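You operate a simulated robot arm through the tools that you are given. There is no shell and no other tool.

Carry out the task below with a simulated robot arm. There is one attempt and no reset: what you move stays moved.

## Task
Join the arch pole to the arch foot and pin it.
Fine: draw the pole from its rest, fit it down into the pole sleeve, push the drop pin in, then stand the joined arch foot on the side mat.
Where things are to end (x, y in the base frame): arch foot within 0.04 m of [1.09, -0.31].
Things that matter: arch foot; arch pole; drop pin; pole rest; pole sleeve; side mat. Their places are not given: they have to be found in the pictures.

The check looks at the end state, three seconds after you hand in, the way a careful person would. Anything else that was tipped, shoved, dropped, spilled or broken makes it a failure.

## Robot
A 7-joint arm with a two-finger parallel gripper, fixed in place. Base frame: the origin is on the floor under the middle of its stand, x ahead of it, y to its left, z up; the work surface is at about z = 0.883. Lengths are in m, angles in degrees, forces in N, time in s.
It reaches about 1.479 m from its shoulder. Its first joint turns from -166.0 to 166.0 degrees. Payload 4.4 kg.
The TCP is the grasp point between the finger pads, 0.023 m short of the fingertips. In the tool frame z runs along the fingers and y along their closing line. The gripper opens to 0.094 m. The fingers are 0.038 m wide and 0.01 m thick; the gripper's body (0.054 by 0.096 m) begins 0.039 m behind the TCP.
Orientation is that of the tool frame in the base frame, as [roll, pitch, yaw] about the fixed x, y, z axes, in that order (R = Rz(yaw) Ry(pitch) Rx(roll)). With the fingers straight down and closing along the base's y, the tool's x points along the base's -x, its y along +y and its z along -z.

## Interface
- The arm moves only by the tool step_arm. Its argument "rows" is a list that holds one entry, the list of rows, each a list of 6 numbers: the shift along the tool's x, y, z in m, then the turn, a rotation vector about the tool's x, y, z in degrees. In form: [[[x, y, z, wx, wy, wz], ...]]. A call has 1 to 20 rows; each row shifts and turns the commanded pose from where the row before left it, along the tool's axes as they then stand. "grip" is the closure in counts, from 0 (fully open) to 255 (shut), set as the call begins (left out, the last holds). Each row takes 0.2 s and may step no farther than 0.05 m and 8.6 degrees from the row before; otherwise, or with a gripper value out of range, the whole call is refused. Where a pose cannot be reached the arm comes as near as it can. A force on the tool above 40 N (or 10 N above the force at the start of the call, whichever is more), or a blocked arm, ends the call early, and 0.2 s more pass. Each finger travels about 0.072 m/s and halts on what it meets, pressing with about 36 N; the grip force reading is that of the motor and also rises with nothing between the fingers. The clock runs only during rows and for 0.2 s after the last one: add rows that do not move to give the fingers time. The reply holds the time, the measured pose of the TCP, the force on the tool along the base axes, the opening and the grip force, in the units named above and with some noise, with the torque about the TCP (base axes, N m) and any sound that the robot's microphone picked up.
- Cameras (640 x 400 px; columns grow to the right, rows downward): "scene" is fixed at [0.402, -0.6498, 1.5801]; the picture's right is [0.78, -0.63, 0.00], its down [-0.30, -0.37, -0.88] and it looks along [0.55, 0.69, -0.48] (base axes); focal length 316 px, centre (320, 200). "wrist" rides on the gripper at [0.086, 0.016, -0.074] in the tool frame; the picture's right is [-0.18, 0.98, 0.00], its down [-0.58, -0.11, -0.81] and it looks along [-0.79, -0.15, 0.59] (tool axes); focal length 243 px, centre (320, 200).
- snapshot(camera): a new picture of that camera. It takes no simulated time.
- point_at(camera, pixels): for up to 12 pixels [column, row] of the newest picture of that camera ("zoom" is the newest enlarged one), the place [x, y, z] in the base frame of the surface seen there, good to about 0.003 m. It takes no simulated time.
- inspect(camera, box): a new picture of the part [left, top, right, bottom] of that camera's present view, enlarged. It takes no simulated time.
- close_job(): hands the job in; it is judged then, once.

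Leave the gripper open and the arm clear of the work at the hand-in unless told otherwise.

The tools are called after "Emit:" as a command line: name --argument value ..., lists and objects as JSON in quotes. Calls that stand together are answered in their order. step_arm: Moves the arm, as the interface text tells. Its arguments: {"type":"object","properties":{"rows":{"type":"array","items":{"type":"array","items":{"type":"array","items":{"type":"number"}}}},"grip":{"type":"number"}},"required":["rows"]} The other tools are called the same way: snapshot (camera) takes a picture; point_at (camera, pixels) gives the place of the surface under pixels of a picture; inspect (camera, box) takes an enlarged picture of a part of a camera's view; close_job () hands the job in.

At the start:

```text
time_s: 0.0
eef_pos: [0.7305, 0.1201, 1.4612]
orientation: [180.0, 0.0, -180.0]
ft_force: [0.0, 0.0, 0.1]
ft_torque: [-0.03, 0.0, 0.01]
grip_width: 0.0941
gripper_force: 0.1
```

scene: 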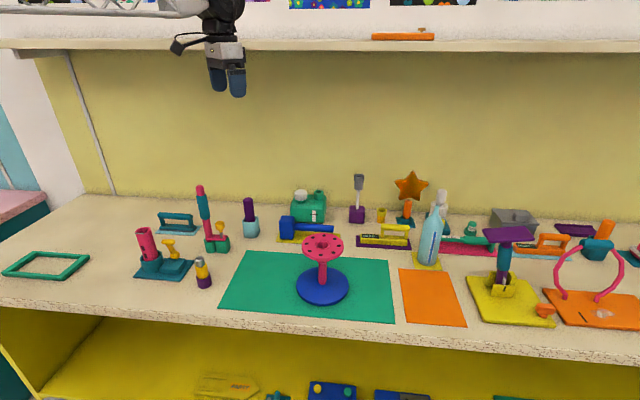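
wrist: 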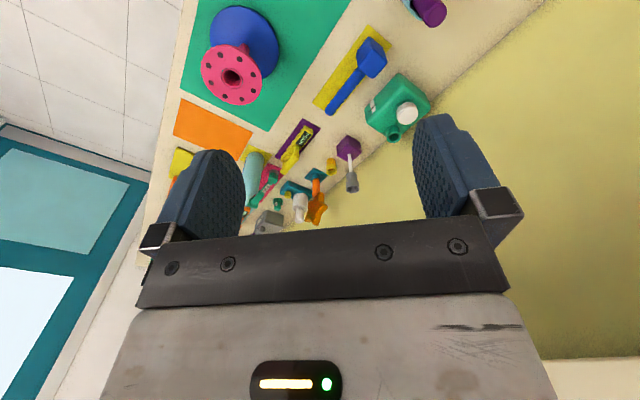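

I see a crowded bench in the scene picture. I'll enlarge several parts of it to identify the arch foot, pole, pin and mat.

Emit:
inspect --camera "scene" --box '[120, 160, 280, 300]'

Emit:
inspect --camera "scene" --box '[260, 160, 440, 320]'

Emit:
inspect --camera "scene" --box '[440, 180, 640, 340]'

```text
2.86 times, centred on (200, 230) of scene
```

zoom: 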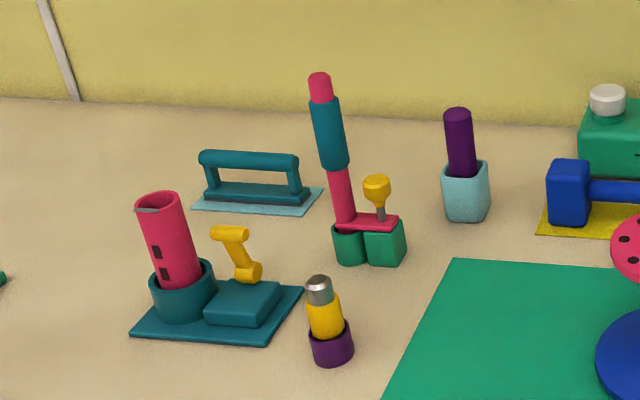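

```text
2.50 times, centred on (350, 240) of scene
```

zoom: 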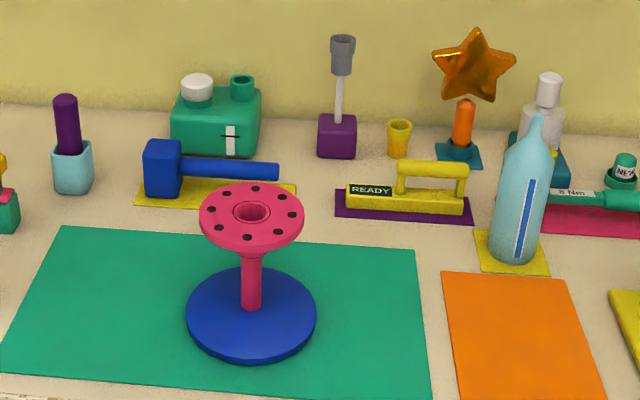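

```text
2.50 times, centred on (540, 260) of scene
```

zoom: 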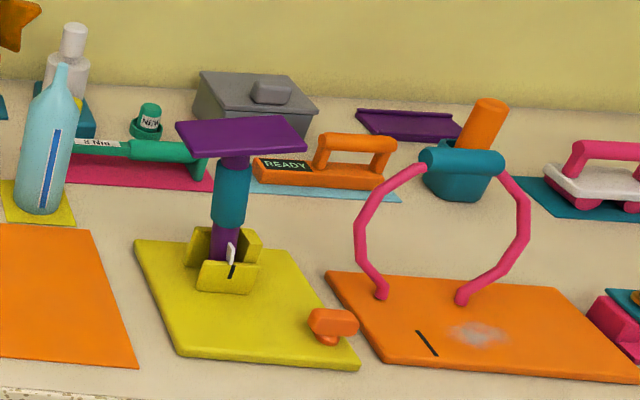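

I have candidates: the teal base with a pink tube at (150,255) and a pink/teal pole in a green holder at (207,215), with a yellow-headed pin beside it. I'll get their places in the base frame along with the mats.

Emit:
snapshot --camera "scene"

Emit:
point_at --camera "scene" --pixels '[[430, 296], [401, 270], [448, 269], [465, 325], [405, 322], [146, 232], [150, 265], [165, 279], [170, 243], [200, 188], [217, 246], [222, 225]]'

Emit:
point_at --camera "scene" --pixels '[[323, 288], [310, 300], [322, 245], [203, 277], [250, 232], [180, 228], [510, 300], [590, 308], [260, 280], [380, 280], [320, 262], [596, 250]]'

```text
taken
```

scene: 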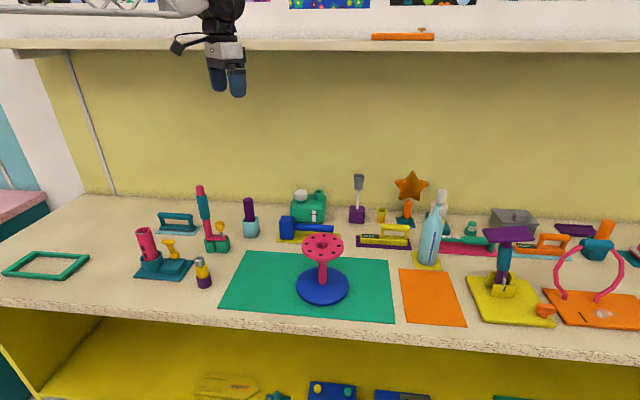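

```text
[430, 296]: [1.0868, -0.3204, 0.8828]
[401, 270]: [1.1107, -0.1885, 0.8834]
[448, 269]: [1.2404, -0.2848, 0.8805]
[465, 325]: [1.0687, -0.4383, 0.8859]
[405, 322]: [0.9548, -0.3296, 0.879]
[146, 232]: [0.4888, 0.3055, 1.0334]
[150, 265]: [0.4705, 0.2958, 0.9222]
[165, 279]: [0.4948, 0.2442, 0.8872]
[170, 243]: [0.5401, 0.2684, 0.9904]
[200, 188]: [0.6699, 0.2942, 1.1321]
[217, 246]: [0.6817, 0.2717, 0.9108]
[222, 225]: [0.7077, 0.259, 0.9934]
```

```text
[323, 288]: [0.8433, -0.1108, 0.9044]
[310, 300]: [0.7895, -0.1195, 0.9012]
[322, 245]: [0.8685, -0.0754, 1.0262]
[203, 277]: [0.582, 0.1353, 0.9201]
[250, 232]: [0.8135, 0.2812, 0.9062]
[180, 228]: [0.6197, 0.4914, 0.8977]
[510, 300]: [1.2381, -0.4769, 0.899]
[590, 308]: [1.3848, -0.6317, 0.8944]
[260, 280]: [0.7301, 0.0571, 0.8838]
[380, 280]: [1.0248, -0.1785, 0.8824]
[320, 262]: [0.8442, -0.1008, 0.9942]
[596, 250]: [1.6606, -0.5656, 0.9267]
```

The orange mat centres near (1.09, -0.31), so it is the side mat. The blue round base with the pink holed flange at (322,270) looks like the foot with its sleeve. The pink/teal pole at (207,215) carries a tab and a yellow-headed pin. I'll move the gripper back and left, still high, to look at the pole with the wrist camera.

Emit:
step_arm --rows '[[[0.035, 0.018, 0.018, 0, 0, 0], [0.035, 0.018, 0.018, 0, 0, 0], [0.035, 0.018, 0.018, 0, 0, 0], [0.035, 0.018, 0.018, 0, 0, 0], [0.035, 0.018, 0.018, 0, 0, 0], [0.035, 0.018, 0.018, 0, 0, 0], [0.035, 0.018, 0.018, 0, 0, 0], [0.035, 0.018, 0.018, 0, 0, 0]]]' --grip 0

Emit:
snapshot --camera "wrist"

Emit:
snapshot --camera "scene"

```text
time_s: 1.8
eef_pos: [0.4498, 0.2631, 1.3179]
orientation: [180.0, 0.0, -180.0]
ft_force: [-0.4, -0.9, -0.7]
ft_torque: [0.03, 0.0, 0.01]
grip_width: 0.0938
gripper_force: 0.1
```

```text
taken
```

wrist: 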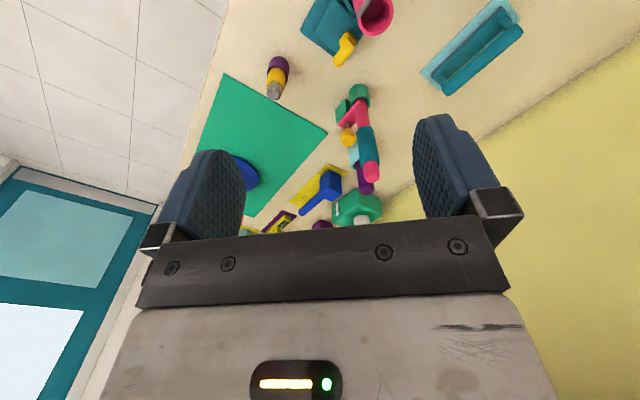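

```text
taken
```

scene: 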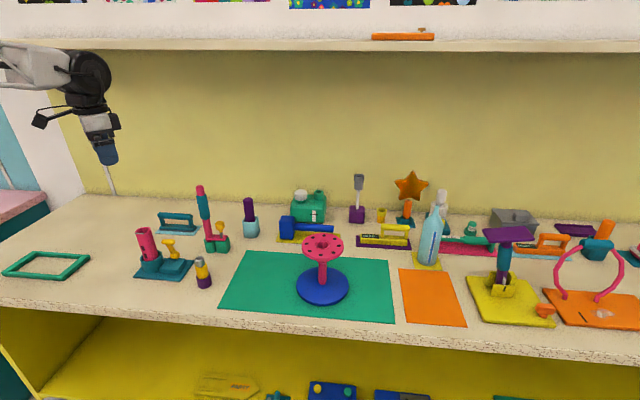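

I see the pole in the wrist picture near (360,130). I'll enlarge that area, and the foot in the scene view.

Emit:
inspect --camera "wrist" --box '[310, 60, 420, 200]'

Emit:
inspect --camera "scene" --box '[190, 175, 240, 260]'

Emit:
inspect --camera "scene" --box '[285, 225, 360, 310]'

```text
2.86 times, centred on (365, 130) of wrist
```

zoom: 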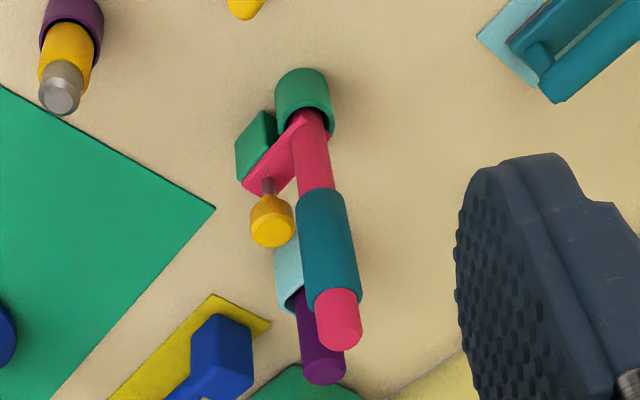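

```text
4.71 times, centred on (215, 218) of scene
```

zoom: 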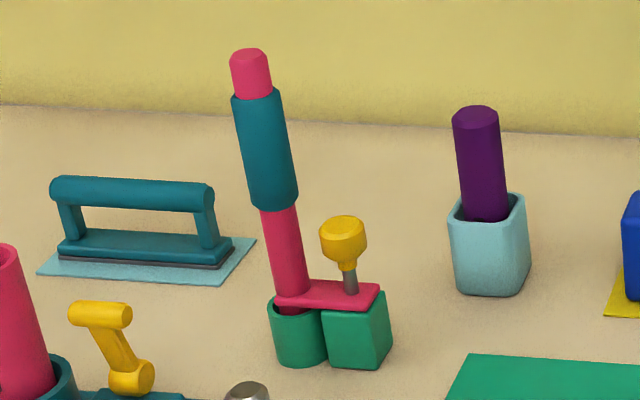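

```text
4.71 times, centred on (322, 268) of scene
```

zoom: 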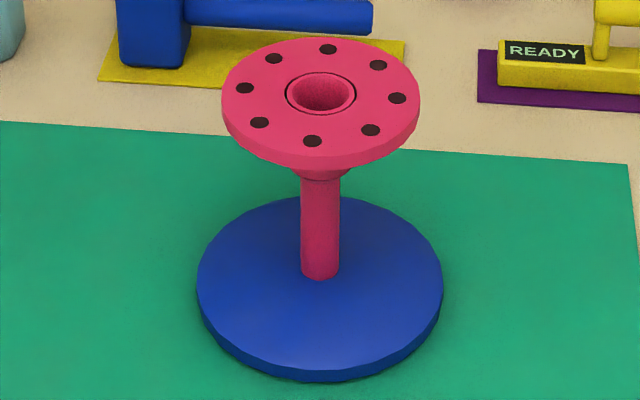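

The picture confirms it. The foot is the blue disc with a pink column and an 8-hole flange around a sleeve, and the pole has a side tab with a raised yellow-headed pin. I'll measure the eight holes and the sleeve mouth in the current enlarged picture.

Emit:
point_at --camera "zoom" --pixels '[[328, 49], [378, 65], [397, 98], [371, 130], [312, 141], [260, 122], [245, 88], [274, 58], [321, 42], [410, 85], [320, 150], [228, 85]]'

Emit:
point_at --camera "zoom" --pixels '[[320, 95], [288, 95], [352, 95], [320, 76], [320, 112], [320, 200], [320, 240], [302, 260], [338, 260], [210, 270], [430, 270], [320, 360]]'

```text
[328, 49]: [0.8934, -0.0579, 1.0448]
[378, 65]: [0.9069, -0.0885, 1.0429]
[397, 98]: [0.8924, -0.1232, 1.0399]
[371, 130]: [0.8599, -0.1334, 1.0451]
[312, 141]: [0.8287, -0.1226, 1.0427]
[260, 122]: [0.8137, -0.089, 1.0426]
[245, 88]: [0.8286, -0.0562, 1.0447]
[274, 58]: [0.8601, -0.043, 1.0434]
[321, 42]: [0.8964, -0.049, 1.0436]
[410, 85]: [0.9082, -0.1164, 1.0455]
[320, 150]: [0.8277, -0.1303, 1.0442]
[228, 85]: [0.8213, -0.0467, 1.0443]
```

```text
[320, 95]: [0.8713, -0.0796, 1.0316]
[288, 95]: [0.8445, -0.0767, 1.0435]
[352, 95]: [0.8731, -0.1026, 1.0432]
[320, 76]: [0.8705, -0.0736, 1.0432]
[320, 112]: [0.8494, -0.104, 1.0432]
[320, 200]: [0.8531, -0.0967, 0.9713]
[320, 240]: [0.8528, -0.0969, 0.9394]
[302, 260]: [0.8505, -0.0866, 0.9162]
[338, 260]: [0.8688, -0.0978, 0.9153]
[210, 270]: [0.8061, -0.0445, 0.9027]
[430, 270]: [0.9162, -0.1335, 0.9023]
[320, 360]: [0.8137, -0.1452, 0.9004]
```

The flange holes sit on a circle centred near (0.8605, -0.089) with radius ~0.046, about every 45° starting at 0°, and the flange top is at z≈1.0435. Next I'll measure the pole, its tab and the pin.

Emit:
inspect --camera "scene" --box '[190, 175, 240, 260]'

Emit:
point_at --camera "zoom" --pixels '[[250, 55], [251, 75], [262, 120], [270, 160], [278, 200], [286, 230], [290, 260], [340, 240], [343, 222], [350, 280], [345, 295], [320, 291]]'

Emit:
point_at --camera "zoom" --pixels '[[240, 130], [285, 130], [245, 170], [292, 170], [268, 240], [302, 240], [370, 290], [355, 304], [290, 300], [300, 340], [360, 340], [385, 320]]'

```text
4.71 times, centred on (215, 218) of scene
```

zoom: 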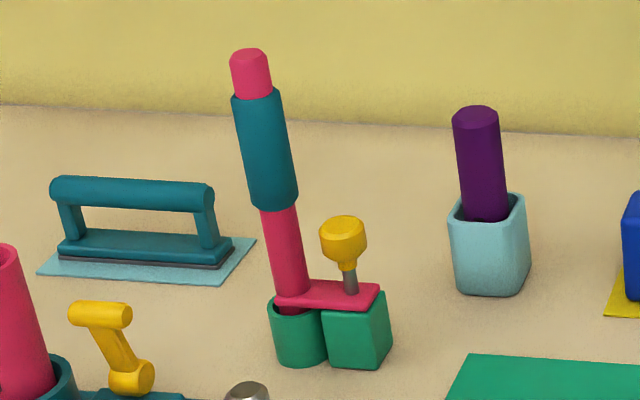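

```text
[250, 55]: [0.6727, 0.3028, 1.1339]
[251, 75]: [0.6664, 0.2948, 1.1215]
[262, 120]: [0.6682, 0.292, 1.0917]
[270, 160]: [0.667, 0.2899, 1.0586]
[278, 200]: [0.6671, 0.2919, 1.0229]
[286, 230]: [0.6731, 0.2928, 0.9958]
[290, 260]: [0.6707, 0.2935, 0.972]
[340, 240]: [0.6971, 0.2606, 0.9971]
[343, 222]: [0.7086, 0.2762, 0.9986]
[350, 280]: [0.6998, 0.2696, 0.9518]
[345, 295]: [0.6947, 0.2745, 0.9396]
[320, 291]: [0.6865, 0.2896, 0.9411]
```

```text
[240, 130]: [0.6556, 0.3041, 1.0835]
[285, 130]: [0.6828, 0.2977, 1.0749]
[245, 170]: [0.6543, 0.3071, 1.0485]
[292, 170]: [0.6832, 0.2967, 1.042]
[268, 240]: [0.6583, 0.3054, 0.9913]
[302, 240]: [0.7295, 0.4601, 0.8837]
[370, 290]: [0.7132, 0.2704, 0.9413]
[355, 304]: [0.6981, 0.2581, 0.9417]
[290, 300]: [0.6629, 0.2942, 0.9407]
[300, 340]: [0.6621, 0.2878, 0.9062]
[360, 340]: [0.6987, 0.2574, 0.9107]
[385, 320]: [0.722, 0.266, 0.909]
```

The pole stands near (0.672, 0.305) with its top at z≈1.134. The tab is at z≈0.94, with the pin about 0.044 m away toward (+x,-y). I'll bring the open gripper above the pole for a closer wrist view.

Emit:
step_arm --rows '[[[-0.037, 0.007, 0.016, 0, 0, 0], [-0.037, 0.007, 0.016, 0, 0, 0], [-0.037, 0.007, 0.016, 0, 0, 0], [-0.037, 0.007, 0.016, 0, 0, 0], [-0.037, 0.007, 0.016, 0, 0, 0], [-0.037, 0.007, 0.016, 0, 0, 0]]]' --grip 0

Emit:
snapshot --camera "wrist"

Emit:
inspect --camera "wrist" --box '[250, 40, 400, 220]'

```text
time_s: 3.2
eef_pos: [0.6714, 0.3036, 1.2226]
orientation: [-179.9, 0.1, 180.0]
ft_force: [-0.1, -0.1, 0.2]
ft_torque: [0.01, 0.01, 0.0]
grip_width: 0.094
gripper_force: 0.1
```

```text
taken
```

wrist: 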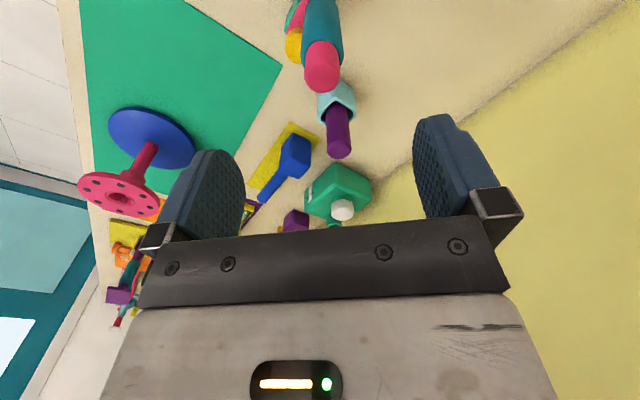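

```text
2.22 times, centred on (325, 130) of wrist
```

zoom: 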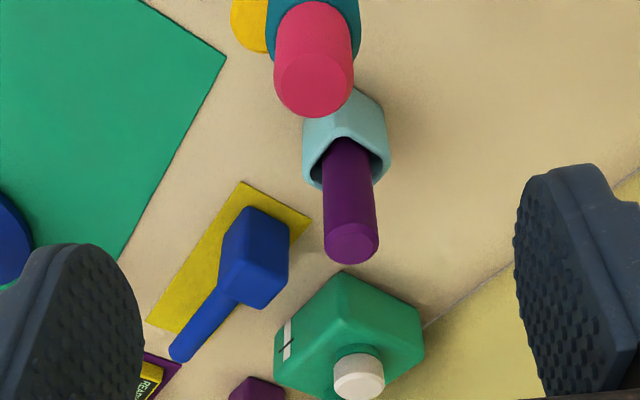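

The pole top shows at about (322,70) in the wrist picture. I'll measure points on the top disc and down its sides.

Emit:
point_at --camera "zoom" --pixels '[[313, 85], [278, 85], [349, 85], [313, 112], [313, 60], [290, 105], [336, 105], [290, 65], [336, 65], [276, 75], [350, 75], [313, 30]]'

Emit:
point_at --camera "wrist" --pixels '[[306, 76], [338, 76], [322, 89], [322, 58], [322, 68], [320, 30], [309, 25], [335, 25], [322, 10], [294, 45], [292, 35], [297, 10]]'

```text
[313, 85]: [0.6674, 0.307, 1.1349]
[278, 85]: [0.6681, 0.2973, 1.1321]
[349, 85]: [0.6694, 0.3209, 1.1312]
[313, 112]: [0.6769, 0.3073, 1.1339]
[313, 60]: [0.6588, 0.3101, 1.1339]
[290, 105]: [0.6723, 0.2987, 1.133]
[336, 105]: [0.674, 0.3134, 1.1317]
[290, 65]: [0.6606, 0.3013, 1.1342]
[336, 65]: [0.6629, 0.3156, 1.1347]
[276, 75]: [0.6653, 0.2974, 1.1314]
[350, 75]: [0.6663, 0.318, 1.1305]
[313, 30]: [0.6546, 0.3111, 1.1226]
```

```text
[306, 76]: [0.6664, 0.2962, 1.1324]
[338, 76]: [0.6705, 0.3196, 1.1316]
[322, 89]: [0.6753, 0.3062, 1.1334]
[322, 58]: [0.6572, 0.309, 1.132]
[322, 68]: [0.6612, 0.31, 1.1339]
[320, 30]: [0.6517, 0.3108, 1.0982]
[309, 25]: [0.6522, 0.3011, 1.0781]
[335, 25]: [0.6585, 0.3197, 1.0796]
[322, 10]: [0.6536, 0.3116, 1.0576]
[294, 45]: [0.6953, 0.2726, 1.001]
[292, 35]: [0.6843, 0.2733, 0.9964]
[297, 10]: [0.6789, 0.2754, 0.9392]
```

The pole axis comes out at about (0.668, 0.308): pink top radius ~0.012, teal grip radius ~0.0155, top at z≈1.134. The pin lies at about -46° from the axis. I'll lower the open gripper over it to TCP z≈1.101.

Emit:
step_arm --rows '[[[0.003, 0.0045, 0.02, 0, 0, 0], [0, 0, 0.03, 0, 0, 0], [0, 0, 0.03, 0, 0, 0], [0, 0, 0.025, 0, 0, 0], [0, 0, 0.0165, 0, 0, 0], [0, 0, 0, 0, 0, 0]]]' --grip 0

Emit:
snapshot --camera "wrist"

Emit:
inspect --camera "scene" --box '[170, 140, 250, 260]'

```text
time_s: 4.6
eef_pos: [0.6684, 0.3087, 1.0997]
orientation: [-180.0, 0.0, -179.9]
ft_force: [0.3, 0.1, 0.4]
ft_torque: [0.0, 0.02, 0.0]
grip_width: 0.0939
gripper_force: 0.0
```

```text
taken
```

wrist: 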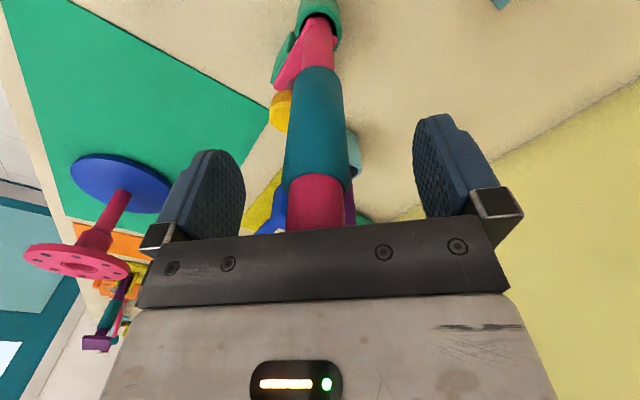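

```text
3.33 times, centred on (210, 200) of scene
```

zoom: 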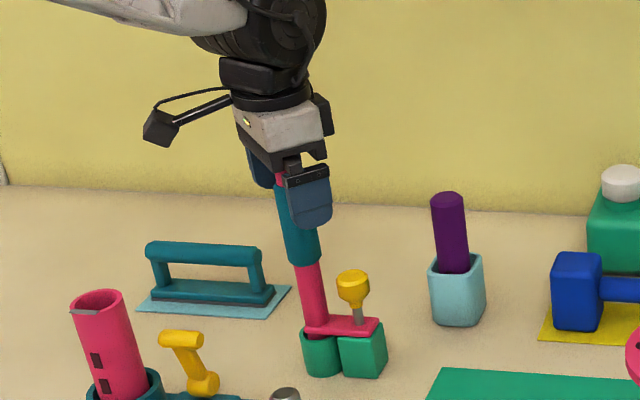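

The pole now stands between the fingers, running from (318,90) to (315,210) in the wrist picture. I'll check its place before closing.

Emit:
point_at --camera "wrist" --pixels '[[318, 100], [318, 130], [318, 160], [290, 130], [340, 130], [316, 200], [295, 100], [335, 100], [318, 45], [308, 45], [328, 45], [280, 110]]'

```text
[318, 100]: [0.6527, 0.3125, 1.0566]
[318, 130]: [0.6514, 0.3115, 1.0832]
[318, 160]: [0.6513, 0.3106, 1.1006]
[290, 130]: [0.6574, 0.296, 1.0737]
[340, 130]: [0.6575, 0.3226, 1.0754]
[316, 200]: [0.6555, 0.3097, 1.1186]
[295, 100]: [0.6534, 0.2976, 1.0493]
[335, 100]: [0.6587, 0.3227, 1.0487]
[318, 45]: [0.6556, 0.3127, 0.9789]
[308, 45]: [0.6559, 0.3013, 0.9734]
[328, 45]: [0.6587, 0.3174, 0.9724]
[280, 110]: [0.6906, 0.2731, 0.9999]
```

The pole axis is at about (0.667, 0.308), and the fingers straddle it evenly. I'll shift 1 mm back and close the gripper.

Emit:
step_arm --rows '[[[0.001, 0, 0, 0, 0, 0], [0, 0, 0, 0, 0, 0], [0, 0, 0, 0, 0, 0], [0, 0, 0, 0, 0, 0], [0, 0, 0, 0, 0, 0], [0, 0, 0, 0, 0, 0]]]' --grip 255

Emit:
snapshot --camera "wrist"

```text
time_s: 6.0
eef_pos: [0.6676, 0.3089, 1.0995]
orientation: [-180.0, -0.1, 180.0]
ft_force: [-0.1, -1.0, 0.2]
ft_torque: [-0.05, -0.05, 0.0]
grip_width: 0.0317
gripper_force: 35.9
```

```text
taken
```

wrist: 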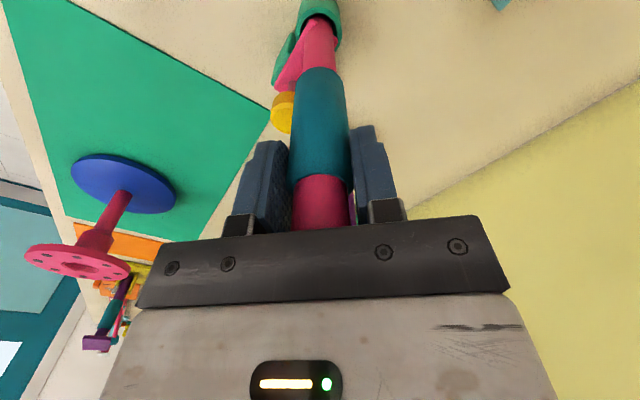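

The grip width is 0.032 m at 36 N, so the pole is held. I'll lift it straight up, gently at first.

Emit:
step_arm --rows '[[[0, 0, -0.01, 0, 0, 0], [0, 0, -0.015, 0, 0, 0], [0, 0, -0.02, 0, 0, 0], [0, 0, -0.025, 0, 0, 0], [0, 0, -0.03, 0, 0, 0], [0, 0, -0.03, 0, 0, 0], [0, 0, -0.03, 0, 0, 0], [0, 0, -0.03, 0, 0, 0], [0, 0, -0.02, 0, 0, 0], [0, 0, 0, 0, 0, 0]]]'

Emit:
snapshot --camera "scene"

Emit:
snapshot --camera "wrist"

```text
time_s: 8.2
eef_pos: [0.6681, 0.3086, 1.3098]
orientation: [-179.9, -0.1, 180.0]
ft_force: [-0.3, 0.0, -1.2]
ft_torque: [0.03, 0.04, -0.01]
grip_width: 0.0316
gripper_force: 36.1
```

```text
taken
```

scene: 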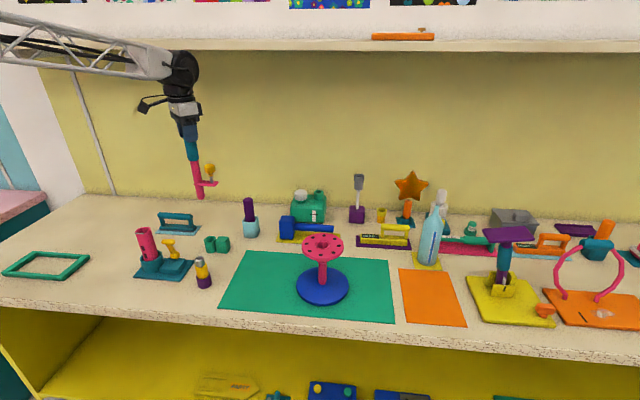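

```text
taken
```

wrist: 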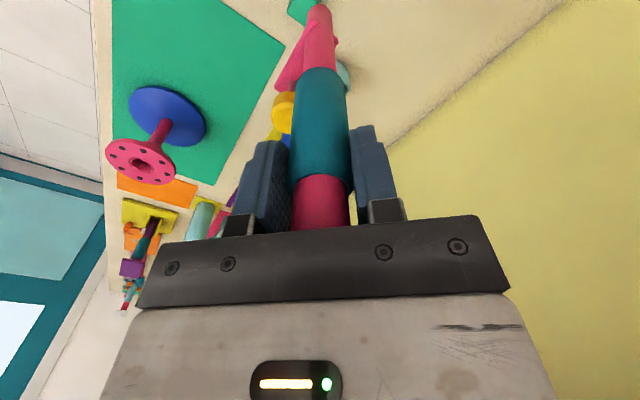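

The pole came out cleanly and the rest stayed put. I'll enlarge the pole's lower end in the scene picture.

Emit:
inspect --camera "scene" --box '[170, 120, 230, 215]'

Emit:
point_at --camera "zoom" --pixels '[[316, 340], [316, 300], [316, 270], [370, 276], [380, 270], [350, 280], [395, 230], [392, 200], [310, 230], [375, 250], [330, 285], [320, 320]]'

```text
4.21 times, centred on (200, 168) of scene
```

zoom: 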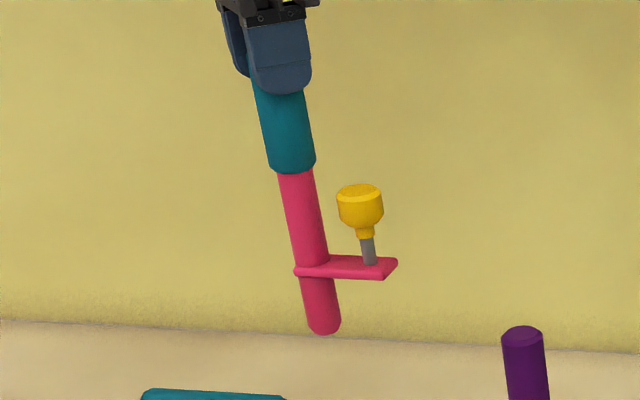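

```text
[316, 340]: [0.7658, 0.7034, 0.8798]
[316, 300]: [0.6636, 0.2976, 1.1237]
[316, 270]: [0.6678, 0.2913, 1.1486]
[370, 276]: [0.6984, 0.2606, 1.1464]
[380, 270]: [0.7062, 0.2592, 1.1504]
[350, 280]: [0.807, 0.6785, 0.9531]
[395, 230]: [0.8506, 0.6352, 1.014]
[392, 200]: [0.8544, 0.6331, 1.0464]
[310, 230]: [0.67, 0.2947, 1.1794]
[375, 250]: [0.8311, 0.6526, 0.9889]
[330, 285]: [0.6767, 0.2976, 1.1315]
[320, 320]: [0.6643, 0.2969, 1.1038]
```

The stub below the tab is about 0.045 m long. Now I'll measure the pin and tab direction precisely on the held pole, from both cameras.

Emit:
point_at --camera "zoom" --pixels '[[360, 208], [343, 208], [379, 208], [360, 190], [368, 245], [368, 255], [366, 240], [393, 262], [384, 278], [335, 258], [345, 268], [385, 260]]'

Emit:
inspect --camera "wrist" --box '[250, 0, 370, 130]'

```text
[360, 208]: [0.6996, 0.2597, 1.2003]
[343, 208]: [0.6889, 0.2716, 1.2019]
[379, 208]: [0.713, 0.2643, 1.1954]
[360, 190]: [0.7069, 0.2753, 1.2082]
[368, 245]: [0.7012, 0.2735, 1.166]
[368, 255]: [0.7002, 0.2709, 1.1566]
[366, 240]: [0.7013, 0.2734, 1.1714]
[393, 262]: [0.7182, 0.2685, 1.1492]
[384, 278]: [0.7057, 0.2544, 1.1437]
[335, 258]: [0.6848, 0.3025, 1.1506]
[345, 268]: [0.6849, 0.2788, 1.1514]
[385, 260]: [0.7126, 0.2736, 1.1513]
```

```text
3.08 times, centred on (310, 65) of wrist
```

zoom: 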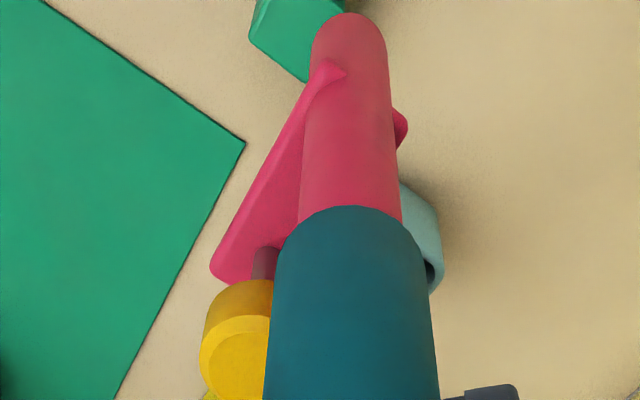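

The pin sits at roughly -45° from the pole axis. I'll carry the pole over the foot at this height, clear of everything. Then I'll turn it 45° so the pin points toward -y, over the hole at -90°, which leaves room to push it later.

Emit:
step_arm --rows '[[[-0.0193, -0.0398, 0, 0, 0, 0], [-0.0193, -0.0398, 0, 0, 0, 0], [-0.0193, -0.0398, 0, 0, 0, 0], [-0.0193, -0.0398, 0, 0, 0, 0], [-0.0193, -0.0398, 0, 0, 0, 0], [-0.0193, -0.0398, 0, 0, 0, 0], [-0.0193, -0.0398, 0, 0, 0, 0], [-0.0193, -0.0398, 0, 0, 0, 0], [-0.0193, -0.0398, 0, 0, 0, 0], [-0.0193, -0.0398, 0, 0, 0, 0], [0, 0, 0, 0, 0, 7.5], [0, 0, 0, 0, 0, 7.5], [0, 0, 0, 0, 0, 7.5], [0, 0, 0, 0, 0, 7.5], [0, 0, 0, 0, 0, 7.5], [0, 0, 0, 0, 0, 7.5], [0, 0, 0, 0, 0, 0]]]'

Emit:
snapshot --camera "scene"

Emit:
snapshot --camera "wrist"

Emit:
inspect --camera "scene" --box '[280, 150, 370, 270]'

```text
time_s: 11.8
eef_pos: [0.8613, -0.0885, 1.309]
orientation: [-180.0, 0.1, 134.9]
ft_force: [-0.8, -0.3, -1.6]
ft_torque: [0.0, -0.01, -0.01]
grip_width: 0.0314
gripper_force: 36.3
```

```text
taken
```

scene: 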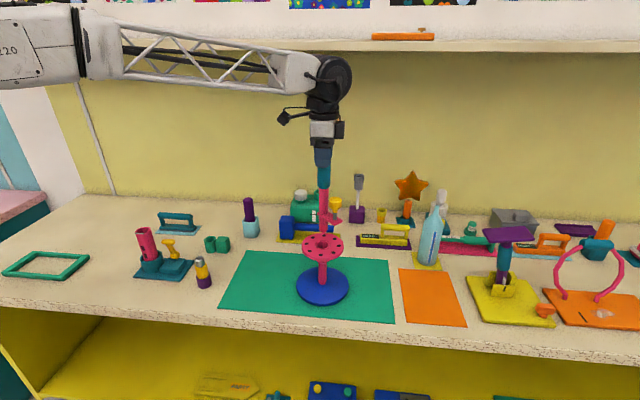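

```text
taken
```

wrist: 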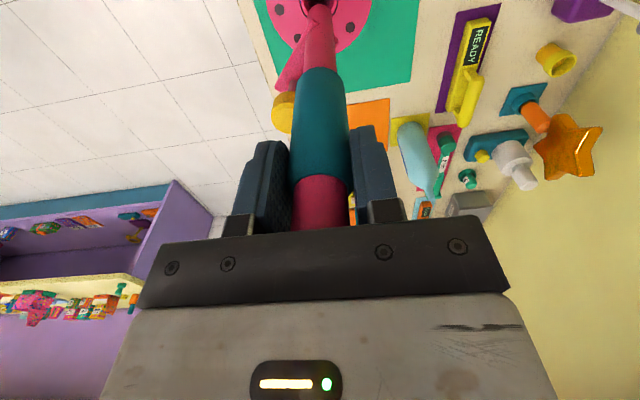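

```text
3.33 times, centred on (325, 210) of scene
```

zoom: 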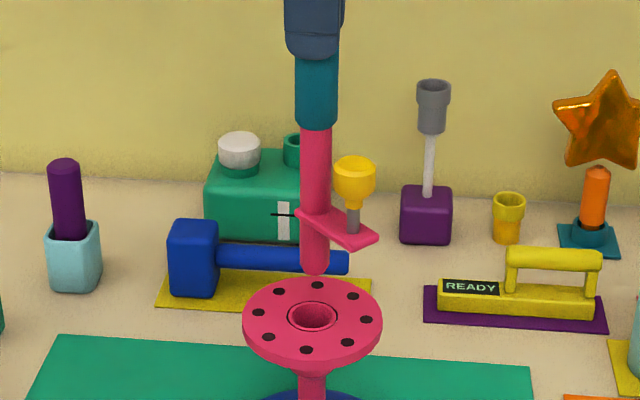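

The pole hangs just above the flange, with the pin pointing to the right and toward the camera. I'll zoom in to measure the pin and tab direction against the holes.

Emit:
inspect --camera "scene" --box '[295, 190, 350, 265]'

Emit:
point_at --camera "zoom" --pixels '[[320, 100], [320, 101], [320, 102], [320, 103], [320, 100], [320, 101], [320, 102], [320, 103], [320, 104], [320, 105], [320, 106], [320, 107]]'

```text
5.33 times, centred on (322, 228) of scene
```

zoom: 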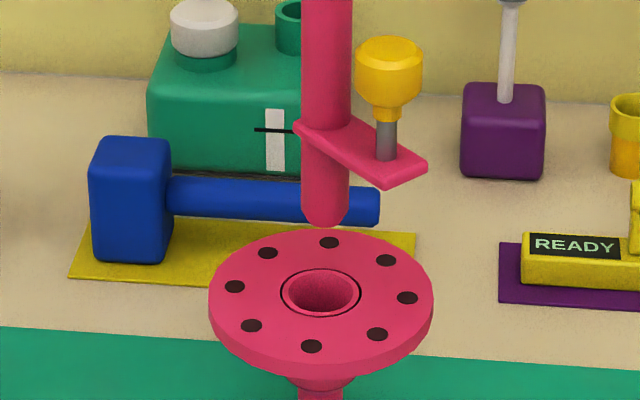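

```text
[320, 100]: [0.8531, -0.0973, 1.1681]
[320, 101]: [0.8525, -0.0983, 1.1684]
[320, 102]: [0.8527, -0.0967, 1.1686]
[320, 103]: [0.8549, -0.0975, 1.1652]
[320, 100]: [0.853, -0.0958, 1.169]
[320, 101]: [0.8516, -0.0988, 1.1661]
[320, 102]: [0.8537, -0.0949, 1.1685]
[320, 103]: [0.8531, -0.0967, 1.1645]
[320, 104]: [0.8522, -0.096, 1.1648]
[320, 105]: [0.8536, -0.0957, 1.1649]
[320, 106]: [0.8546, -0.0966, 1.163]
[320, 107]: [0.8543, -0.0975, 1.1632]
```

The readings scatter randomly by about 1 mm, so averaging helps. I'll take many readings on the pin shank, the pole face and the holes.

Emit:
point_at --camera "zoom" --pixels '[[386, 126], [386, 128], [386, 130], [386, 132], [386, 134], [386, 136], [386, 138], [386, 140], [386, 142], [386, 144], [386, 146], [386, 148]]'

Emit:
point_at --camera "zoom" --pixels '[[329, 242], [386, 260], [407, 297], [377, 334], [312, 346], [251, 325], [234, 286], [267, 252], [329, 242], [386, 260], [407, 297], [377, 334]]'

Emit:
point_at --camera "zoom" --pixels '[[312, 346], [251, 325], [234, 286], [267, 252], [329, 242], [386, 260], [407, 297], [377, 334], [312, 346], [251, 325], [234, 286], [267, 252]]'

Emit:
point_at --camera "zoom" --pixels '[[326, 20], [326, 30], [326, 40], [326, 50], [326, 60], [326, 70], [326, 80], [326, 90], [326, 100], [326, 110], [326, 115], [326, 95]]'

Emit:
point_at --camera "zoom" --pixels '[[325, 160], [325, 165], [325, 170], [325, 175], [325, 180], [325, 185], [325, 190], [325, 195], [325, 200], [325, 205], [325, 210], [325, 215]]'

```text
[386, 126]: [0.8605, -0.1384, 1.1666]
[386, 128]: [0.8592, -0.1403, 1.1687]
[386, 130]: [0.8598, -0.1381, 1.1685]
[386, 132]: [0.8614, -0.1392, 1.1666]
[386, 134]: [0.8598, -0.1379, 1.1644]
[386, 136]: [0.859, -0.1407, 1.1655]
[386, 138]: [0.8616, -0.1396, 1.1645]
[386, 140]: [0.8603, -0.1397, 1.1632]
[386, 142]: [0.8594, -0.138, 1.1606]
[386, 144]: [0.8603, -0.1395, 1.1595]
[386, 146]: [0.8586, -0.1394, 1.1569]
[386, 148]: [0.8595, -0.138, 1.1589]
```

```text
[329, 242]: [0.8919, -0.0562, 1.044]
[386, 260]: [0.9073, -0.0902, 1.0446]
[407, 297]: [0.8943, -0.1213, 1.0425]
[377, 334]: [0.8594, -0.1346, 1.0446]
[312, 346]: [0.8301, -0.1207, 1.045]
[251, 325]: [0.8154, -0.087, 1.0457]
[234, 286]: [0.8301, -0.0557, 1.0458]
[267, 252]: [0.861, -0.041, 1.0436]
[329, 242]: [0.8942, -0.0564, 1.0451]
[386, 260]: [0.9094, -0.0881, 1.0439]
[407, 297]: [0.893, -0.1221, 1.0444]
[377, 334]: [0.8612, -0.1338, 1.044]
```

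```text
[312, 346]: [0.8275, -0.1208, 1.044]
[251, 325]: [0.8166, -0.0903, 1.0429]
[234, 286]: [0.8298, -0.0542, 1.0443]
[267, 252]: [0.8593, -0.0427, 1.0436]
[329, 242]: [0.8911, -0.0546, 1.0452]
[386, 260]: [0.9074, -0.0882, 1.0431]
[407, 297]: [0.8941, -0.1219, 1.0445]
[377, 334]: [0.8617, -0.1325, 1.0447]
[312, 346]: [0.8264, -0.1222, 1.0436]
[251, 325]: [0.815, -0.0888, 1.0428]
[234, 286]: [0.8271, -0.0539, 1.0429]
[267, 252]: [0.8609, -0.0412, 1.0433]
```

```text
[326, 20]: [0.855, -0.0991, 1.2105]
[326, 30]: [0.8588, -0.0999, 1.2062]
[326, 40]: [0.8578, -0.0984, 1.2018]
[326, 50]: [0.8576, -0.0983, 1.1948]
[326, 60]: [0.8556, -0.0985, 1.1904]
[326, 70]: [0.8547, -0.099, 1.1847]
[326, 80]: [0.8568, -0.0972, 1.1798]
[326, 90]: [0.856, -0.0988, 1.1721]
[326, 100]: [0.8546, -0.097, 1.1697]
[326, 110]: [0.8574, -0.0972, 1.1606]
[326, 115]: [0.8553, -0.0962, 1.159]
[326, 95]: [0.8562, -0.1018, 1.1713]
```

```text
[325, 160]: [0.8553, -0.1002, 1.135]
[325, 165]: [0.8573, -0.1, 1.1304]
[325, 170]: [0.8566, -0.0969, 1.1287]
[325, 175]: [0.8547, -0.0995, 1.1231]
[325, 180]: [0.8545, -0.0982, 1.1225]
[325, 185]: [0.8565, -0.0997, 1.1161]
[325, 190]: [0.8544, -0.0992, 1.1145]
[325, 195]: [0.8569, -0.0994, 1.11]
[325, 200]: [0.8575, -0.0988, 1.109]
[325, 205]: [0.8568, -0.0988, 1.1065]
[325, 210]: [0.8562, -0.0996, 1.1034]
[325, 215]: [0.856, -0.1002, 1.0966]
```

Averaged results:
- Hole circle centre is about (0.861, -0.0885) with phase ~0°.
- The pole axis is about (0.8637, -0.0897), so it is off by ~2.7 mm. It projects to column ~325 against the bore centre at ~321.
- The pin is at about -90.7° with radius 0.046.

I'll correct that offset, turn 0.6° and descend 4 cm to just above the mouth, then look again.

Emit:
step_arm --rows '[[[0.0027, -0.001, 0, 0, 0, -0.6], [0, 0, 0.015, 0, 0, 0], [0, 0, 0.015, 0, 0, 0], [0, 0, 0.01, 0, 0, 0], [0, 0, 0, 0, 0, 0]]]'

Emit:
inspect --camera "scene" --box '[295, 195, 350, 270]'

Emit:
snapshot --camera "wrist"

```text
time_s: 13.0
eef_pos: [0.8573, -0.0879, 1.2693]
orientation: [180.0, 0.0, 135.6]
ft_force: [0.1, 0.0, -1.7]
ft_torque: [0.01, 0.0, -0.01]
grip_width: 0.0313
gripper_force: 36.2
```

```text
5.33 times, centred on (322, 232) of scene
```

zoom: 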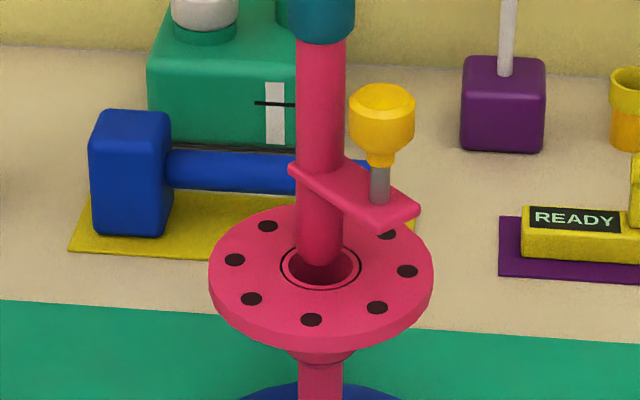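

```text
taken
```

wrist: 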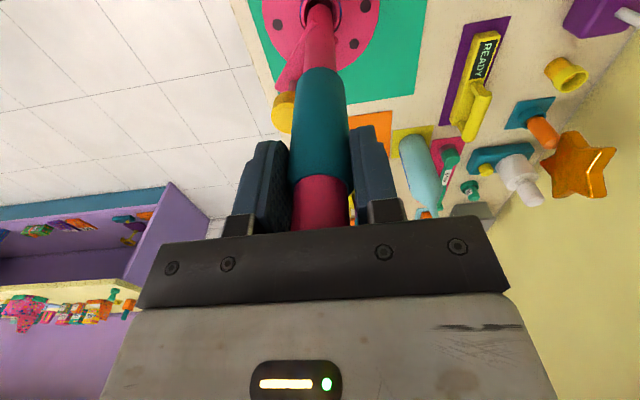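

The pole axis now projects to about column 321, in line with the bore centre. I'll average readings to check the depth direction.

Emit:
point_at --camera "zoom" --pixels '[[322, 60], [322, 70], [322, 80], [322, 90], [322, 100], [322, 110], [322, 120], [322, 130], [322, 140], [322, 150], [322, 95], [322, 105]]'

Emit:
point_at --camera "zoom" --pixels '[[407, 271], [377, 308], [312, 320], [251, 299], [234, 260], [267, 226], [407, 271], [377, 308], [312, 320], [251, 299], [234, 260], [267, 226]]'

Emit:
point_at --camera "zoom" --pixels '[[380, 172], [380, 174], [380, 176], [380, 178], [380, 180], [380, 182], [380, 184], [380, 186], [380, 188], [380, 190], [380, 192], [380, 194]]'

Emit:
point_at --camera "zoom" --pixels '[[321, 215], [321, 220], [321, 225], [321, 230], [321, 235], [321, 240], [321, 245], [321, 250], [321, 255], [321, 222], [321, 232], [321, 242]]'

```text
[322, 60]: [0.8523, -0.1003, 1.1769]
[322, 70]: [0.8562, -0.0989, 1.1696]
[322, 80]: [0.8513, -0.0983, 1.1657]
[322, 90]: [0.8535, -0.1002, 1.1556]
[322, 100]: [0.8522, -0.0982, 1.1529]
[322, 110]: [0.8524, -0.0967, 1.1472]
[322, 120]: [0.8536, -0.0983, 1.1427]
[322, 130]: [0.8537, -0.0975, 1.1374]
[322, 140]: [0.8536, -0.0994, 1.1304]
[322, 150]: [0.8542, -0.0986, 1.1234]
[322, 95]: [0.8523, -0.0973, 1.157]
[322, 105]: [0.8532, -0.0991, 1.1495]
```

```text
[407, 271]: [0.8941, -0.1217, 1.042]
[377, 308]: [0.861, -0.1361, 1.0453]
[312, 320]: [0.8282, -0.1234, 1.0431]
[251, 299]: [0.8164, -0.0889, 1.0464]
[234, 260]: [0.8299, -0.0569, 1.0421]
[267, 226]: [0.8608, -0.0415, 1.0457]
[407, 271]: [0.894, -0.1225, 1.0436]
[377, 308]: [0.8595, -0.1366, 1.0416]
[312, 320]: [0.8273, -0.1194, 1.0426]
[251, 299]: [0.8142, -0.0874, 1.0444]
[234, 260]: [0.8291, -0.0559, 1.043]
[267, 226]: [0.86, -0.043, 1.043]
```

```text
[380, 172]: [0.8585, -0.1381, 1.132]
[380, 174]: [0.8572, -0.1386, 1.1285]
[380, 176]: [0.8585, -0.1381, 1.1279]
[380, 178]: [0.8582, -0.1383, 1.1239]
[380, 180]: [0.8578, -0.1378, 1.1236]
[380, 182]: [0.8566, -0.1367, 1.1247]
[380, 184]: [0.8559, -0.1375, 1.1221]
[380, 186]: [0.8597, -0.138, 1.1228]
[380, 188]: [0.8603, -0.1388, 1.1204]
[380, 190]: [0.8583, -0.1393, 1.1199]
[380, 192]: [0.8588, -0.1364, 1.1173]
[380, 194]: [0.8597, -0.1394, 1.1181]
```

```text
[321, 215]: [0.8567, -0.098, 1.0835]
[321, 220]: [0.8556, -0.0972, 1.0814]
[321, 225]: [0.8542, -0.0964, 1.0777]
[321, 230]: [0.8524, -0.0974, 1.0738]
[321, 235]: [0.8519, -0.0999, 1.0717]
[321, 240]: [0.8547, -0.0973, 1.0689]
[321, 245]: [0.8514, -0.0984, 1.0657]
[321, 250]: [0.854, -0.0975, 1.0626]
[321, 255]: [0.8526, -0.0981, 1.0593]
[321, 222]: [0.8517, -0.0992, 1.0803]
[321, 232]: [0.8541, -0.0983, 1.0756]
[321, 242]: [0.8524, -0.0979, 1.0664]
```

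Pole axis about (0.861, -0.089), bore about (0.861, -0.0885), pin about -89.8°: all aligned to within noise. I'll lower slowly, 5 mm per row, into the sleeve.

Emit:
step_arm --rows '[[[0, 0, 0.005, 0, 0, 0], [0, 0, 0.005, 0, 0, 0], [0, 0, 0.005, 0, 0, 0], [0, 0, 0.005, 0, 0, 0], [0, 0, 0.005, 0, 0, 0], [0, 0, 0.005, 0, 0, 0], [0, 0, 0, 0, 0, 0]]]'

Emit:
inspect --camera "scene" --box '[295, 195, 350, 270]'

```text
time_s: 14.6
eef_pos: [0.8591, -0.0878, 1.2391]
orientation: [180.0, 0.1, 135.6]
ft_force: [-0.3, -0.8, -2.4]
ft_torque: [0.01, 0.0, -0.02]
grip_width: 0.0318
gripper_force: 36.1
```

```text
5.33 times, centred on (322, 232) of scene
```

zoom: 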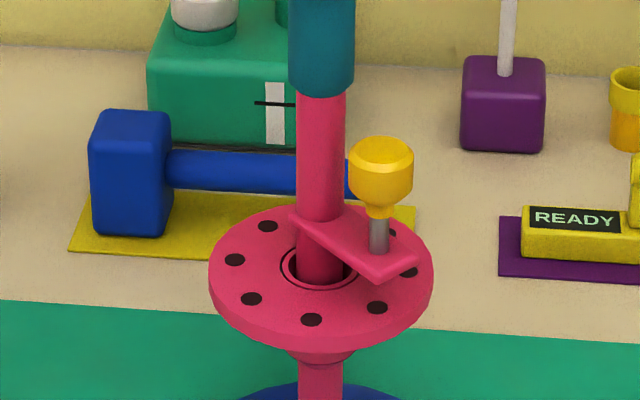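

The stub is entering the mouth with no side force. I'll continue down slowly.

Emit:
step_arm --rows '[[[0, 0, 0.004, 0, 0, 0], [0, 0, 0.004, 0, 0, 0], [0, 0, 0.004, 0, 0, 0], [0, 0, 0.004, 0, 0, 0], [0, 0, 0.004, 0, 0, 0], [0, 0, 0, 0, 0, 0]]]'

Emit:
inspect --camera "scene" --box '[295, 195, 350, 270]'

```text
time_s: 16.0
eef_pos: [0.8576, -0.0878, 1.2208]
orientation: [180.0, 0.0, 135.6]
ft_force: [-0.3, 0.4, -1.5]
ft_torque: [0.01, -0.01, -0.01]
grip_width: 0.0315
gripper_force: 36.0
```

```text
5.33 times, centred on (322, 232) of scene
```

zoom: 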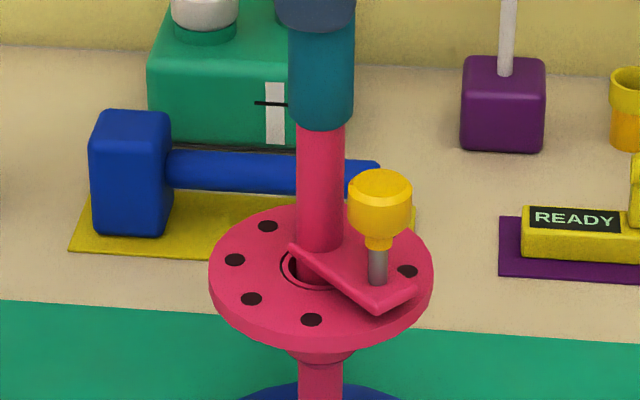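

The tab is about 1 cm above the flange and still free. I'll go down in 2 mm rows until it seats, watching the force.

Emit:
step_arm --rows '[[[0, 0, 0.002, 0, 0, 0], [0, 0, 0.002, 0, 0, 0], [0, 0, 0.002, 0, 0, 0], [0, 0, 0.002, 0, 0, 0], [0, 0, 0.001, 0, 0, 0], [0, 0, 0, 0, 0, 0]]]'

Emit:
inspect --camera "scene" --box '[295, 195, 350, 270]'

```text
time_s: 17.4
eef_pos: [0.859, -0.0861, 1.214]
orientation: [179.9, 0.2, 135.6]
ft_force: [-1.6, 1.9, 26.5]
ft_torque: [0.38, 0.42, 0.01]
grip_width: 0.0315
gripper_force: 35.5
```

```text
5.33 times, centred on (322, 232) of scene
```

zoom: 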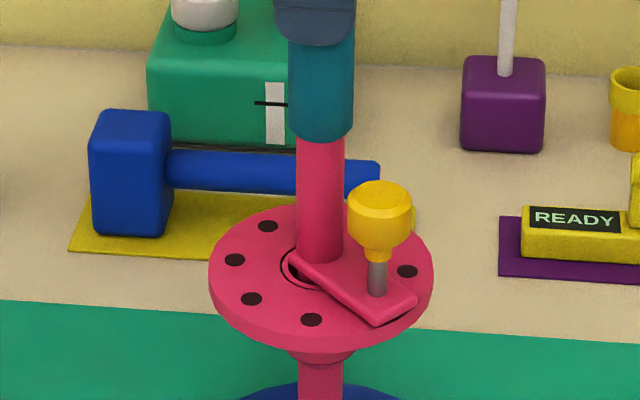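

The upward force rose to 26 N at TCP z 1.214, so something has seated. I'll zoom closer to see whether the tab lies on the flange.

Emit:
inspect --camera "scene" --box '[308, 225, 346, 260]'

Emit:
point_at --camera "zoom" --pixels '[[350, 270], [400, 300], [440, 350], [350, 260], [380, 280], [420, 310], [460, 270], [460, 240], [200, 310], [230, 330], [150, 250], [250, 345]]'

```text
11.43 times, centred on (327, 242) of scene
```

zoom: 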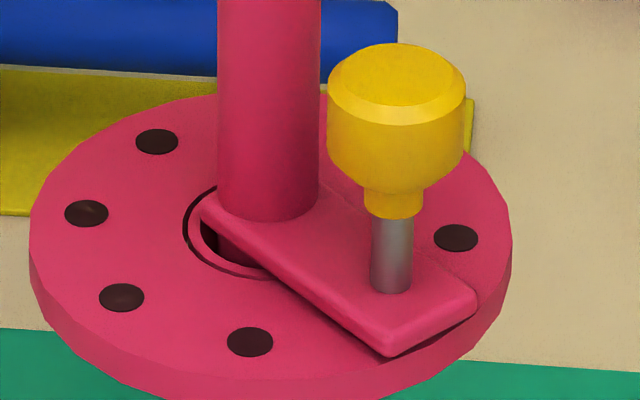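

```text
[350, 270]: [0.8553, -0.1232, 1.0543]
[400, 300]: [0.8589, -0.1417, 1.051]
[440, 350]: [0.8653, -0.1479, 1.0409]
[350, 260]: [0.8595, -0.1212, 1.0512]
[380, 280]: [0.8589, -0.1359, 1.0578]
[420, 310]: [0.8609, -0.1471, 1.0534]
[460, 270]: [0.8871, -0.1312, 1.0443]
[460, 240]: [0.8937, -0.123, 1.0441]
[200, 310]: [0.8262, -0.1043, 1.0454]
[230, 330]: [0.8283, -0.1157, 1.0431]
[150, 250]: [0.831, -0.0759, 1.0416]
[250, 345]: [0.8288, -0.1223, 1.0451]
```

The tab top reads z≈1.053 and its underside lies on the flange, so the pole is seated. Now I'll check the pin's angular alignment with the hole beneath it at a higher zoom.

Emit:
inspect --camera "scene" --box '[322, 235, 346, 258]'

Emit:
inspect --camera "scene" --box '[298, 225, 346, 260]'

```text
16.00 times, centred on (334, 246) of scene
```

zoom: 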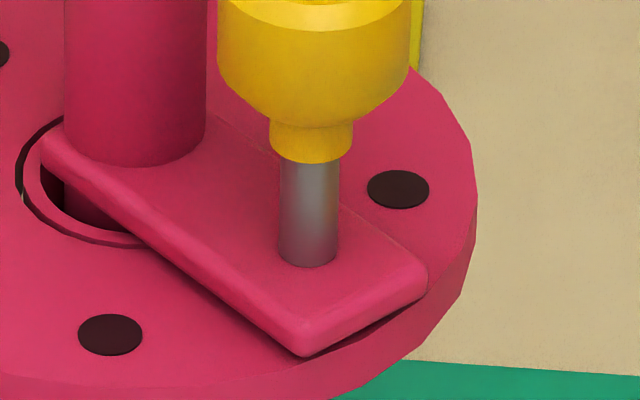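

```text
11.43 times, centred on (322, 242) of scene
```

zoom: 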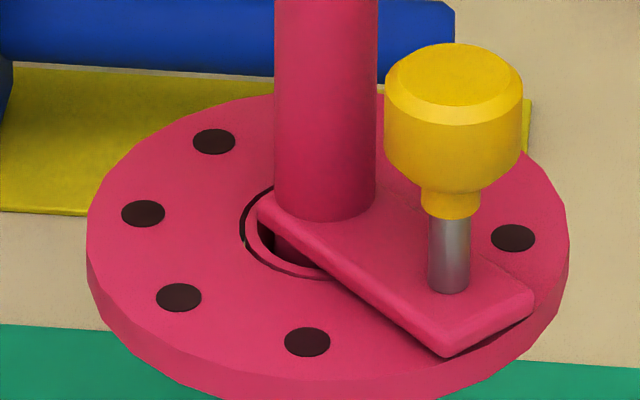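

I want to know whether the tab really touches the flange. I'll average readings on the tab top and the flange next to it.

Emit:
point_at --camera "zoom" --pixels '[[400, 270], [410, 280], [420, 290], [430, 300], [440, 310], [450, 320], [470, 310], [490, 300], [480, 290], [380, 250], [390, 260], [500, 295]]'

Emit:
point_at --camera "zoom" --pixels '[[300, 310], [320, 320], [340, 330], [360, 345], [380, 360], [400, 370], [530, 270], [540, 250], [520, 210], [220, 250], [250, 320], [360, 360]]'

Emit:
point_at --camera "zoom" --pixels '[[443, 345], [443, 347], [443, 349], [443, 351], [443, 353], [443, 355], [443, 357], [443, 359], [443, 361], [443, 363], [443, 341], [443, 337]]'

```text
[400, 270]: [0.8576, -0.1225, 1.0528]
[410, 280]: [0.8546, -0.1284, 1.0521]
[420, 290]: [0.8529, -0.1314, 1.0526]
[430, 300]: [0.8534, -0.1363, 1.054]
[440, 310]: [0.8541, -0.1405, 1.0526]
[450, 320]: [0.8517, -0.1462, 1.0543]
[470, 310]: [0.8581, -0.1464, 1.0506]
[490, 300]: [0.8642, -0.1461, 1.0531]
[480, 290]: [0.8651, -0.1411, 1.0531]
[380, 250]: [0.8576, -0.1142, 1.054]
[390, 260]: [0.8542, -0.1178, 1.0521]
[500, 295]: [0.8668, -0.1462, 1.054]
```

```text
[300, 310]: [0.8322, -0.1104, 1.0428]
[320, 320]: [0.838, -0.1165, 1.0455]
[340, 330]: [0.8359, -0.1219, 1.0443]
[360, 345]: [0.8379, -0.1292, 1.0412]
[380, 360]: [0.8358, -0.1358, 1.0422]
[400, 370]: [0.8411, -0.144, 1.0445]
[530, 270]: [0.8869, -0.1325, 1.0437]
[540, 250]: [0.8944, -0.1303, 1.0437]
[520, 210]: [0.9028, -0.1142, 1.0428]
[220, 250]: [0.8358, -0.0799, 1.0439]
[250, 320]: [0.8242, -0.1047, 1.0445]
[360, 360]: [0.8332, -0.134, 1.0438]
```

```text
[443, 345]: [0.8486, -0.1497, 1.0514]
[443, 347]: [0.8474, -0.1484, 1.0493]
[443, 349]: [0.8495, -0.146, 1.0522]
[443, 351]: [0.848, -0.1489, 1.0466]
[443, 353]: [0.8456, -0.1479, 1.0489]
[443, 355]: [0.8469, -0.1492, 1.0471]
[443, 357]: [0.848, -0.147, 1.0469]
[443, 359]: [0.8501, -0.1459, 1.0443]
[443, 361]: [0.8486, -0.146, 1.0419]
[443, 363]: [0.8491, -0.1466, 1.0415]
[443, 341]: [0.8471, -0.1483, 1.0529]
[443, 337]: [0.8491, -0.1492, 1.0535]
```

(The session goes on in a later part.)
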